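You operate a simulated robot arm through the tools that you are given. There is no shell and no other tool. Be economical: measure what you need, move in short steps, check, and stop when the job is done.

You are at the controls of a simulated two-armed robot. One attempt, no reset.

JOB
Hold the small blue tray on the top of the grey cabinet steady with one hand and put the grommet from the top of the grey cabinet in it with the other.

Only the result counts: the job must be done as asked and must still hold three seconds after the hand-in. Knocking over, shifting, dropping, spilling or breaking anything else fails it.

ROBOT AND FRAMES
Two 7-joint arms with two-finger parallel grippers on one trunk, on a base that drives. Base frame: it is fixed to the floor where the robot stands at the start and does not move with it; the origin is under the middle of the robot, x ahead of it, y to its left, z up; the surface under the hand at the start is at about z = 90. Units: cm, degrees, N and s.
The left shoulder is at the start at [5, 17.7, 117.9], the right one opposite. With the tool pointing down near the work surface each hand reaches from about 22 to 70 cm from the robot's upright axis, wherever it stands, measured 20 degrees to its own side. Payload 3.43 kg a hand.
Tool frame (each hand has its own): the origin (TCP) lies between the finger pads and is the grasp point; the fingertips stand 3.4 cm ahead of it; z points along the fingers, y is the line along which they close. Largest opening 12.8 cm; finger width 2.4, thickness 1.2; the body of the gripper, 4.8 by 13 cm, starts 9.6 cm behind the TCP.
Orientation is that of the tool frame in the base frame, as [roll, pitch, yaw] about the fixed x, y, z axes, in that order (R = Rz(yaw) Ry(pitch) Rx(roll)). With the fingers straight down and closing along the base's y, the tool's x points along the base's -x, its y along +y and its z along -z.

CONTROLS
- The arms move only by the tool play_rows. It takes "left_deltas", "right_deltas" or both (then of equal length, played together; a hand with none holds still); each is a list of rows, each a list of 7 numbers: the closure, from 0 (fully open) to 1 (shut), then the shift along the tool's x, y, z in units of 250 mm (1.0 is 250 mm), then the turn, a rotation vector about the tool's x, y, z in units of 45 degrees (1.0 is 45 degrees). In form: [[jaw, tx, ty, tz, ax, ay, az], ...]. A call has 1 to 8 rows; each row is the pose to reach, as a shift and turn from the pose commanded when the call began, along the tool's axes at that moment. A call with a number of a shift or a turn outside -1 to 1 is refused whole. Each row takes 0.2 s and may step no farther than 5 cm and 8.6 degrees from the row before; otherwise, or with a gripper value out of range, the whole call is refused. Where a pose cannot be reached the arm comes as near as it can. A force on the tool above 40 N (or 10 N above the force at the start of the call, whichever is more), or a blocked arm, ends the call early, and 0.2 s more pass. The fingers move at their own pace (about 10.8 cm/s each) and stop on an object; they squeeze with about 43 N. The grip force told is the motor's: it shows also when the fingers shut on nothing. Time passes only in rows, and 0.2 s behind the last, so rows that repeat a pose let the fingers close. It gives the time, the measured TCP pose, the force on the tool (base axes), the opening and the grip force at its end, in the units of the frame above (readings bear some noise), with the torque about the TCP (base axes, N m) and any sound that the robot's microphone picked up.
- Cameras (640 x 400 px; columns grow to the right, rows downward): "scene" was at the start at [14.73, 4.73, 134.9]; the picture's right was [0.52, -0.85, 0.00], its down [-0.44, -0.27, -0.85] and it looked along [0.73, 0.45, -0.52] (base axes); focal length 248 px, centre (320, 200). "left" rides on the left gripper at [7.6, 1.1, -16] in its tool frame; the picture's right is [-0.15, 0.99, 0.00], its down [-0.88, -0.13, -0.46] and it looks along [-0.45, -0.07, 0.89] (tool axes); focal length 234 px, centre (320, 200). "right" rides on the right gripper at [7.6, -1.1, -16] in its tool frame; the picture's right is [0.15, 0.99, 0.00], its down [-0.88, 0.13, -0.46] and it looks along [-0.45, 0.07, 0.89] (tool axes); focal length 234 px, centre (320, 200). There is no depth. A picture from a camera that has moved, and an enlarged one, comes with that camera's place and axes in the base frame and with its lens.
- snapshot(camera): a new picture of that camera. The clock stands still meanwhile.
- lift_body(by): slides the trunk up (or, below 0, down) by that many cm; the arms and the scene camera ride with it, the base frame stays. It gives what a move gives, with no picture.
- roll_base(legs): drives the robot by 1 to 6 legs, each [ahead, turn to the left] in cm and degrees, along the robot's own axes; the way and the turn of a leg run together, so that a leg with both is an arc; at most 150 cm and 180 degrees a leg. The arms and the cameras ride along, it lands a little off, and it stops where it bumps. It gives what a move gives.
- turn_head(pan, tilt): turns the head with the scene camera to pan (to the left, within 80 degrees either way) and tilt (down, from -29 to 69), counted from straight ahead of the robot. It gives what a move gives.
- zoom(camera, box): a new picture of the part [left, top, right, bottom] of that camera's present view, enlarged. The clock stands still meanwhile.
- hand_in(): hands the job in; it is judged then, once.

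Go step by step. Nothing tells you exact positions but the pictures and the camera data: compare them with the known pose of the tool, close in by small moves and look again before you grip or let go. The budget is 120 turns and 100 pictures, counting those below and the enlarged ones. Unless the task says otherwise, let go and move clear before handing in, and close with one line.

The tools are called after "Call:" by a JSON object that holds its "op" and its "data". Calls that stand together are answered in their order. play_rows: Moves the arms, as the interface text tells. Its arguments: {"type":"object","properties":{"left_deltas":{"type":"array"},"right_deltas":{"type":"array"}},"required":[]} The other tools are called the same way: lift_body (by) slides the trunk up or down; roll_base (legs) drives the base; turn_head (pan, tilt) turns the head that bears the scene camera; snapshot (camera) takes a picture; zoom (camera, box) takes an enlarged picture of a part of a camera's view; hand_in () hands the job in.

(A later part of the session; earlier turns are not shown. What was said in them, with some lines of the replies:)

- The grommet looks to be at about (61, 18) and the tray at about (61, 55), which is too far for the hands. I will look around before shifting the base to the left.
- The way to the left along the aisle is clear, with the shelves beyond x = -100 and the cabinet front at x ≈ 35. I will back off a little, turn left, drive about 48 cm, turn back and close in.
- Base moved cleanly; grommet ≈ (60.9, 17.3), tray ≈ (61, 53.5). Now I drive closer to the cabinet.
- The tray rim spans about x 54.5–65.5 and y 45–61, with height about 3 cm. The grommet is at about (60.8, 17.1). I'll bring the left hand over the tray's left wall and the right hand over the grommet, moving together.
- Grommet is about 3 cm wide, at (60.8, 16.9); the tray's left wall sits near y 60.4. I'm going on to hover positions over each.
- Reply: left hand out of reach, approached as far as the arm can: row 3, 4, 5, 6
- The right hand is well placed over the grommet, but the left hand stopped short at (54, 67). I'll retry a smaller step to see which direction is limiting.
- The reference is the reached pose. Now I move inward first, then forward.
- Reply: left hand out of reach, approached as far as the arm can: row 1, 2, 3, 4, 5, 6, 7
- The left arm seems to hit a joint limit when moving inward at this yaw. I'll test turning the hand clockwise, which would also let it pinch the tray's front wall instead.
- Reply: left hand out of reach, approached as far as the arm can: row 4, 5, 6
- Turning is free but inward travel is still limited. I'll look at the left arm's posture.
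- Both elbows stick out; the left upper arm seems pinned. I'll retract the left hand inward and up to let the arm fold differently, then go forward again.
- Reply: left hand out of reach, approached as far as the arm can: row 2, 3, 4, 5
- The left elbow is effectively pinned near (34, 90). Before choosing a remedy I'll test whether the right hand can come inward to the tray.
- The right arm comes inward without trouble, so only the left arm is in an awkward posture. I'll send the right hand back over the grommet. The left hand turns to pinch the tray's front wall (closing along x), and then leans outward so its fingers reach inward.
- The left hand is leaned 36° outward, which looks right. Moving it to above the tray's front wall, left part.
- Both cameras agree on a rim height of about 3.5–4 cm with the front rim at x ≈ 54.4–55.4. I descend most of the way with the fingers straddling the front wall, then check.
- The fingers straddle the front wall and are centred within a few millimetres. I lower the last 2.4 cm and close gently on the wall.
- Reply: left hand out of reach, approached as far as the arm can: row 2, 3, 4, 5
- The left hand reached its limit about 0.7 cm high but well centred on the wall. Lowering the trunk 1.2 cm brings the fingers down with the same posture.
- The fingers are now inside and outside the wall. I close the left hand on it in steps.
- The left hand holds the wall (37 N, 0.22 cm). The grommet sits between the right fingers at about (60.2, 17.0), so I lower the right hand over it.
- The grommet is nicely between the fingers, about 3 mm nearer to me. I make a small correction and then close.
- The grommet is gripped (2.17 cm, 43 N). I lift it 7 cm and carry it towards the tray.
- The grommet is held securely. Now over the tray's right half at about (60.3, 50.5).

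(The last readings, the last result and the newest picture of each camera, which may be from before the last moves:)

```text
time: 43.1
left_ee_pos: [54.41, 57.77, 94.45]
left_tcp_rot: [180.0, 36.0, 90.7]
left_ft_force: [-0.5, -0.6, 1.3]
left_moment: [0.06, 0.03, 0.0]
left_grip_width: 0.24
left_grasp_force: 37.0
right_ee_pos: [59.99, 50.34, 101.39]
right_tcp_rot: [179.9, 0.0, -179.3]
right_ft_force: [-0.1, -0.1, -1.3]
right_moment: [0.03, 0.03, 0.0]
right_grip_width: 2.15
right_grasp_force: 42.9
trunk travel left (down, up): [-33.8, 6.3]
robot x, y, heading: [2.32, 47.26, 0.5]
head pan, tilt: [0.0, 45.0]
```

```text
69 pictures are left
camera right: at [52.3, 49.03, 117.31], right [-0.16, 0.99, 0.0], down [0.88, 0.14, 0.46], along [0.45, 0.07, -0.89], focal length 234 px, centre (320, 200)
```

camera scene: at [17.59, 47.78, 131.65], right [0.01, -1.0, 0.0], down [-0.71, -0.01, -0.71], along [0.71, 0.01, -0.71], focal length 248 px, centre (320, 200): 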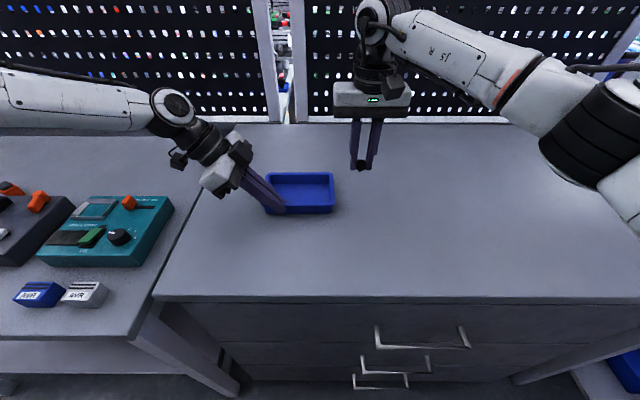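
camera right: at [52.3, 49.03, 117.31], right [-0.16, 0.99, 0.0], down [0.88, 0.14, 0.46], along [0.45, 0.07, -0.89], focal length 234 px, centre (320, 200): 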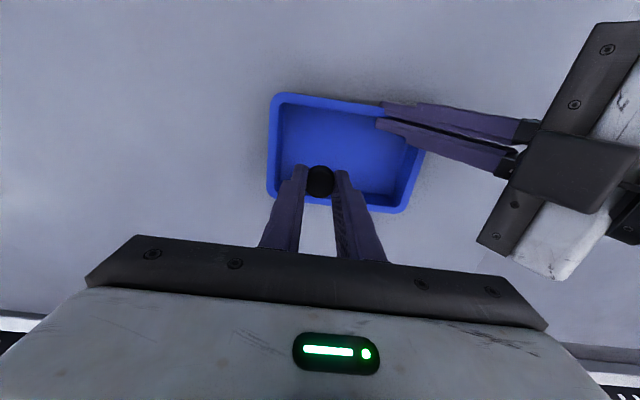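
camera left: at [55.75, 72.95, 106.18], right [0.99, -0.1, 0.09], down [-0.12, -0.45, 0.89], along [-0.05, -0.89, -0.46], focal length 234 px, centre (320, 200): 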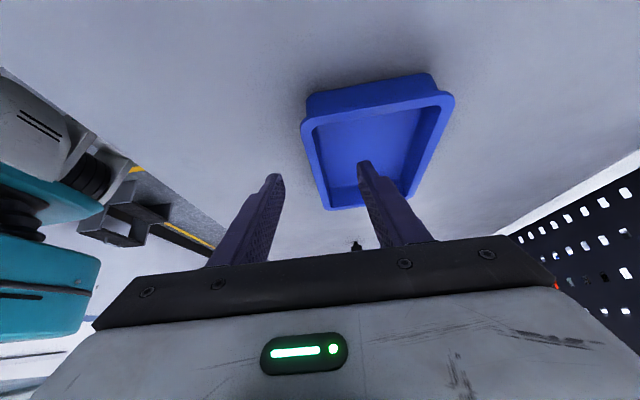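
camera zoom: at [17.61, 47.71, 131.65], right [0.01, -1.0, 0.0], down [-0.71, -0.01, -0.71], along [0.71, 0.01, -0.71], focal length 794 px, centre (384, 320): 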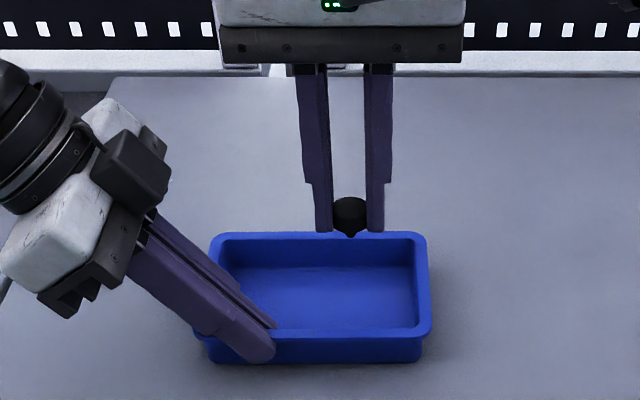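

The grommet hangs over the tray's interior. I lower it to just above the floor.

Call:
{"op": "play_rows", "data": {"right_deltas": [[1, 0, 0.01, 0.1, 0, 0, 0], [1, 0, 0.02, 0.19, 0, 0, 0], [1, 0, 0.02, 0.25, 0, 0, 0], [1, 0, 0.02, 0.25, 0, 0, 0]]}}

Call:
{"op": "zoom", "data": {"camera": "scene", "box": [200, 100, 400, 225]}}

Call:
{"op": "zoom", "data": {"camera": "right", "box": [200, 60, 440, 210]}}

```text
time: 44.1
left_ee_pos: [54.43, 57.77, 94.47]
left_tcp_rot: [179.9, 36.0, 90.8]
left_ft_force: [-0.5, 0.3, 1.1]
left_moment: [0.02, 0.08, -0.04]
left_grip_width: 0.21
left_grasp_force: 37.3
right_ee_pos: [60.0, 50.78, 94.85]
right_tcp_rot: [180.0, -0.1, -179.2]
right_ft_force: [0.9, -0.7, 0.2]
right_moment: [0.03, 0.01, 0.01]
right_grip_width: 2.16
right_grasp_force: 43.4
trunk travel left (down, up): [-33.8, 6.3]
robot x, y, heading: [2.56, 47.94, 0.7]
head pan, tilt: [0.0, 45.0]
```

```text
3.20 times, centred on (300, 162) of scene
camera zoom: at [17.59, 47.73, 131.65], right [0.01, -1.0, 0.0], down [-0.71, -0.01, -0.71], along [0.71, 0.01, -0.71], focal length 794 px, centre (384, 320)
```

zoom: 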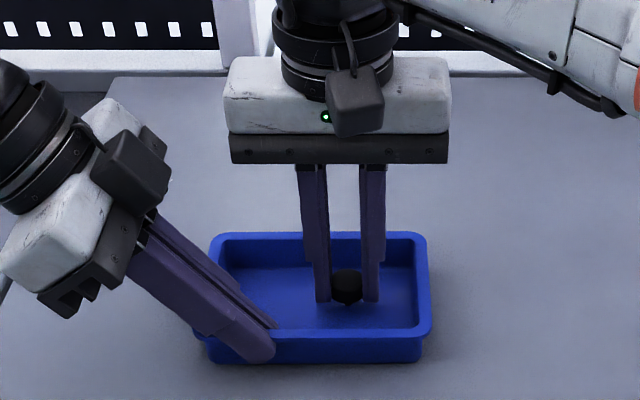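

```text
2.67 times, centred on (320, 135) of right
camera zoom: at [52.25, 49.46, 110.91], right [-0.16, 0.99, 0.0], down [0.88, 0.14, 0.46], along [0.45, 0.07, -0.89], focal length 624 px, centre (320, 373)
```

zoom: 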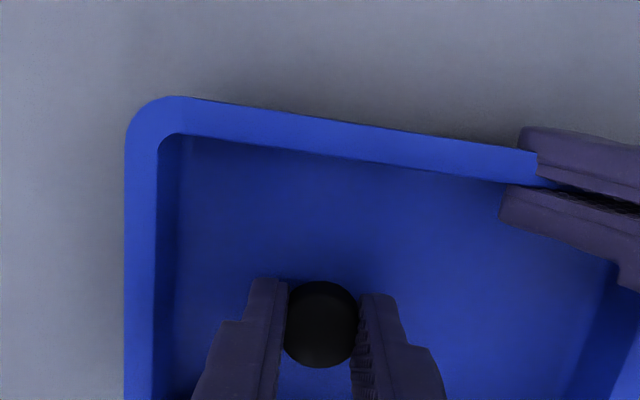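

The grommet is inside the tray, just above the floor, with room for the fingers. I open the right hand a little, wait, and rise straight up.

Call:
{"op": "play_rows", "data": {"right_deltas": [[0.8, 0, 0, 0.004, 0, 0, 0], [0.74, 0, 0, 0.004, 0, 0, 0], [0.7, 0, 0, 0.004, 0, 0, 0], [0.7, 0, 0, 0.004, 0, 0, 0], [0.7, 0, 0, -0.1, 0, 0, 0], [0.7, 0, 0, -0.25, 0, 0, 0], [0.7, 0, 0, -0.4, 0, 0, 0]]}}

Call:
{"op": "zoom", "data": {"camera": "scene", "box": [200, 100, 400, 225]}}

```text
time: 45.7
left_ee_pos: [54.36, 57.87, 94.46]
left_tcp_rot: [179.8, 36.0, 90.8]
left_ft_force: [-0.6, 1.6, 1.7]
left_moment: [0.09, 0.06, 0.03]
left_grip_width: 0.22
left_grasp_force: 36.5
right_ee_pos: [59.75, 50.51, 104.84]
right_tcp_rot: [-179.9, 0.1, -179.2]
right_ft_force: [-0.5, 0.5, 0.2]
right_moment: [0.03, 0.02, -0.02]
right_grip_width: 3.84
right_grasp_force: 0.0
trunk travel left (down, up): [-33.8, 6.3]
robot x, y, heading: [2.81, 47.75, 0.6]
head pan, tilt: [0.0, 45.0]
```

```text
3.20 times, centred on (300, 162) of scene
camera zoom: at [17.57, 47.76, 131.65], right [0.01, -1.0, 0.0], down [-0.71, -0.01, -0.71], along [0.71, 0.01, -0.71], focal length 794 px, centre (384, 320)
```

zoom: 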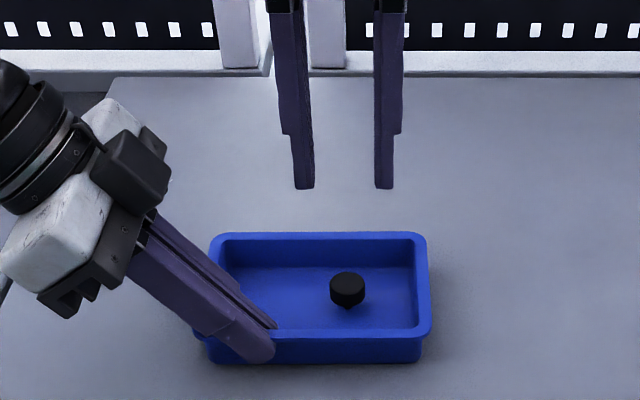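

The grommet rests in the tray. I move the right hand aside, then release the tray with the left hand.

Call:
{"op": "play_rows", "data": {"right_deltas": [[0.7, 0, -0.15, -0.05, 0, 0, 0], [0.7, 0, -0.3, -0.05, 0, 0, 0], [0.7, 0, -0.45, -0.05, 0, 0, 0], [0.7, 0, -0.6, -0.05, 0, 0, 0]]}}

Call:
{"op": "play_rows", "data": {"left_deltas": [[0.9, 0, 0, 0, 0, 0, 0], [0.75, 0, 0, 0, 0, 0, 0], [0.62, 0, 0, 0, 0, 0, 0], [0.62, 0, 0, 0, 0, 0, 0]]}}

Call:
{"op": "zoom", "data": {"camera": "scene", "box": [200, 100, 400, 225]}}

```text
time: 46.7
left_ee_pos: [54.37, 57.88, 94.63]
left_tcp_rot: [179.8, 36.0, 90.9]
left_ft_force: [0.0, -1.2, 1.0]
left_moment: [-0.25, 0.03, -0.01]
left_grip_width: 0.22
left_grasp_force: 36.5
right_ee_pos: [60.03, 35.84, 106.0]
right_tcp_rot: [179.9, 0.1, -179.2]
right_ft_force: [0.3, -0.1, 0.8]
right_moment: [0.0, -0.02, 0.02]
right_grip_width: 3.87
right_grasp_force: 0.0
trunk travel left (down, up): [-33.8, 6.3]
robot x, y, heading: [2.59, 47.58, 0.5]
head pan, tilt: [0.0, 45.0]
```

```text
time: 47.7
left_ee_pos: [54.36, 57.95, 94.41]
left_tcp_rot: [179.9, 36.0, 90.8]
left_ft_force: [-1.0, 0.5, 0.2]
left_moment: [-0.03, -0.01, 0.02]
left_grip_width: 4.86
left_grasp_force: 0.0
right_ee_pos: [60.06, 36.01, 105.89]
right_tcp_rot: [-180.0, 0.1, -179.2]
right_ft_force: [0.0, -0.4, 0.1]
right_moment: [0.01, -0.02, 0.0]
right_grip_width: 3.81
right_grasp_force: 0.0
trunk travel left (down, up): [-33.8, 6.3]
robot x, y, heading: [2.5, 47.46, 0.4]
head pan, tilt: [0.0, 45.0]
```

```text
3.20 times, centred on (300, 162) of scene
camera zoom: at [17.61, 47.74, 131.65], right [0.01, -1.0, 0.0], down [-0.71, -0.01, -0.71], along [0.71, 0.01, -0.71], focal length 794 px, centre (384, 320)
```

zoom: 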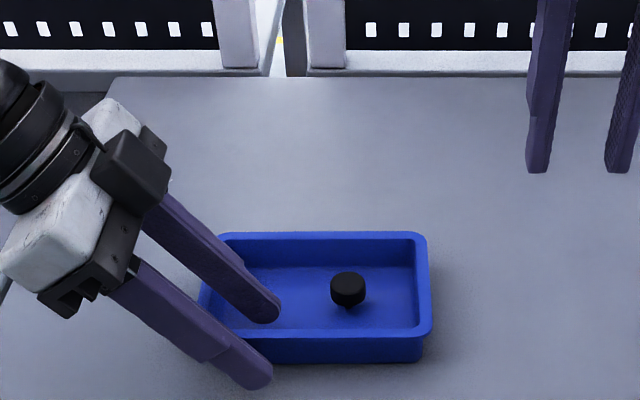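

The left hand has let go of the tray cleanly. I raise it straight up and then outward.

Call:
{"op": "play_rows", "data": {"left_deltas": [[0.62, -0.047, 0, -0.065, 0, 0, 0], [0.62, -0.118, 0, -0.162, 0, 0, 0], [0.62, -0.188, 0, -0.259, 0, 0, 0], [0.62, -0.188, 0, -0.4, 0, 0, 0], [0.62, -0.188, 0, -0.5, 0, 0, 0]]}}

Call:
{"op": "snapshot", "data": {"camera": "scene"}}

```text
time: 48.9
left_ee_pos: [54.46, 61.16, 107.27]
left_tcp_rot: [179.7, 36.0, 90.7]
left_ft_force: [0.2, -0.3, 0.4]
left_moment: [0.0, 0.0, 0.01]
left_grip_width: 4.87
left_grasp_force: 0.1
right_ee_pos: [60.02, 35.97, 106.01]
right_tcp_rot: [179.9, 0.0, -179.2]
right_ft_force: [-0.6, -0.2, -1.0]
right_moment: [-0.03, 0.0, 0.03]
right_grip_width: 3.85
right_grasp_force: 0.1
trunk travel left (down, up): [-33.8, 6.3]
robot x, y, heading: [2.49, 47.34, 0.6]
head pan, tilt: [0.0, 45.0]
```

```text
64 pictures are left
camera scene: at [17.59, 47.73, 131.65], right [0.01, -1.0, 0.0], down [-0.71, -0.01, -0.71], along [0.71, 0.01, -0.71], focal length 248 px, centre (320, 200)
```

scene: 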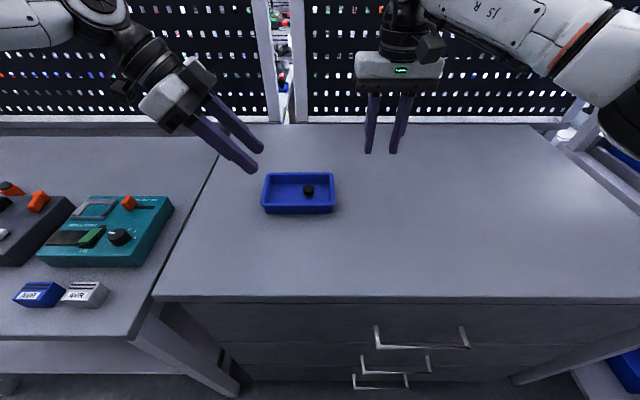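

The grommet lies in the blue tray, the tray stands where it was, and both hands are clear, so I hand in.

Call:
{"op": "hand_in", "data": {}}

```text
The job is handed in.
```

The grommet is in the small blue tray: the left hand held the tray by its front wall while the right hand put the grommet in. Both hands are clear, and the job is handed in.
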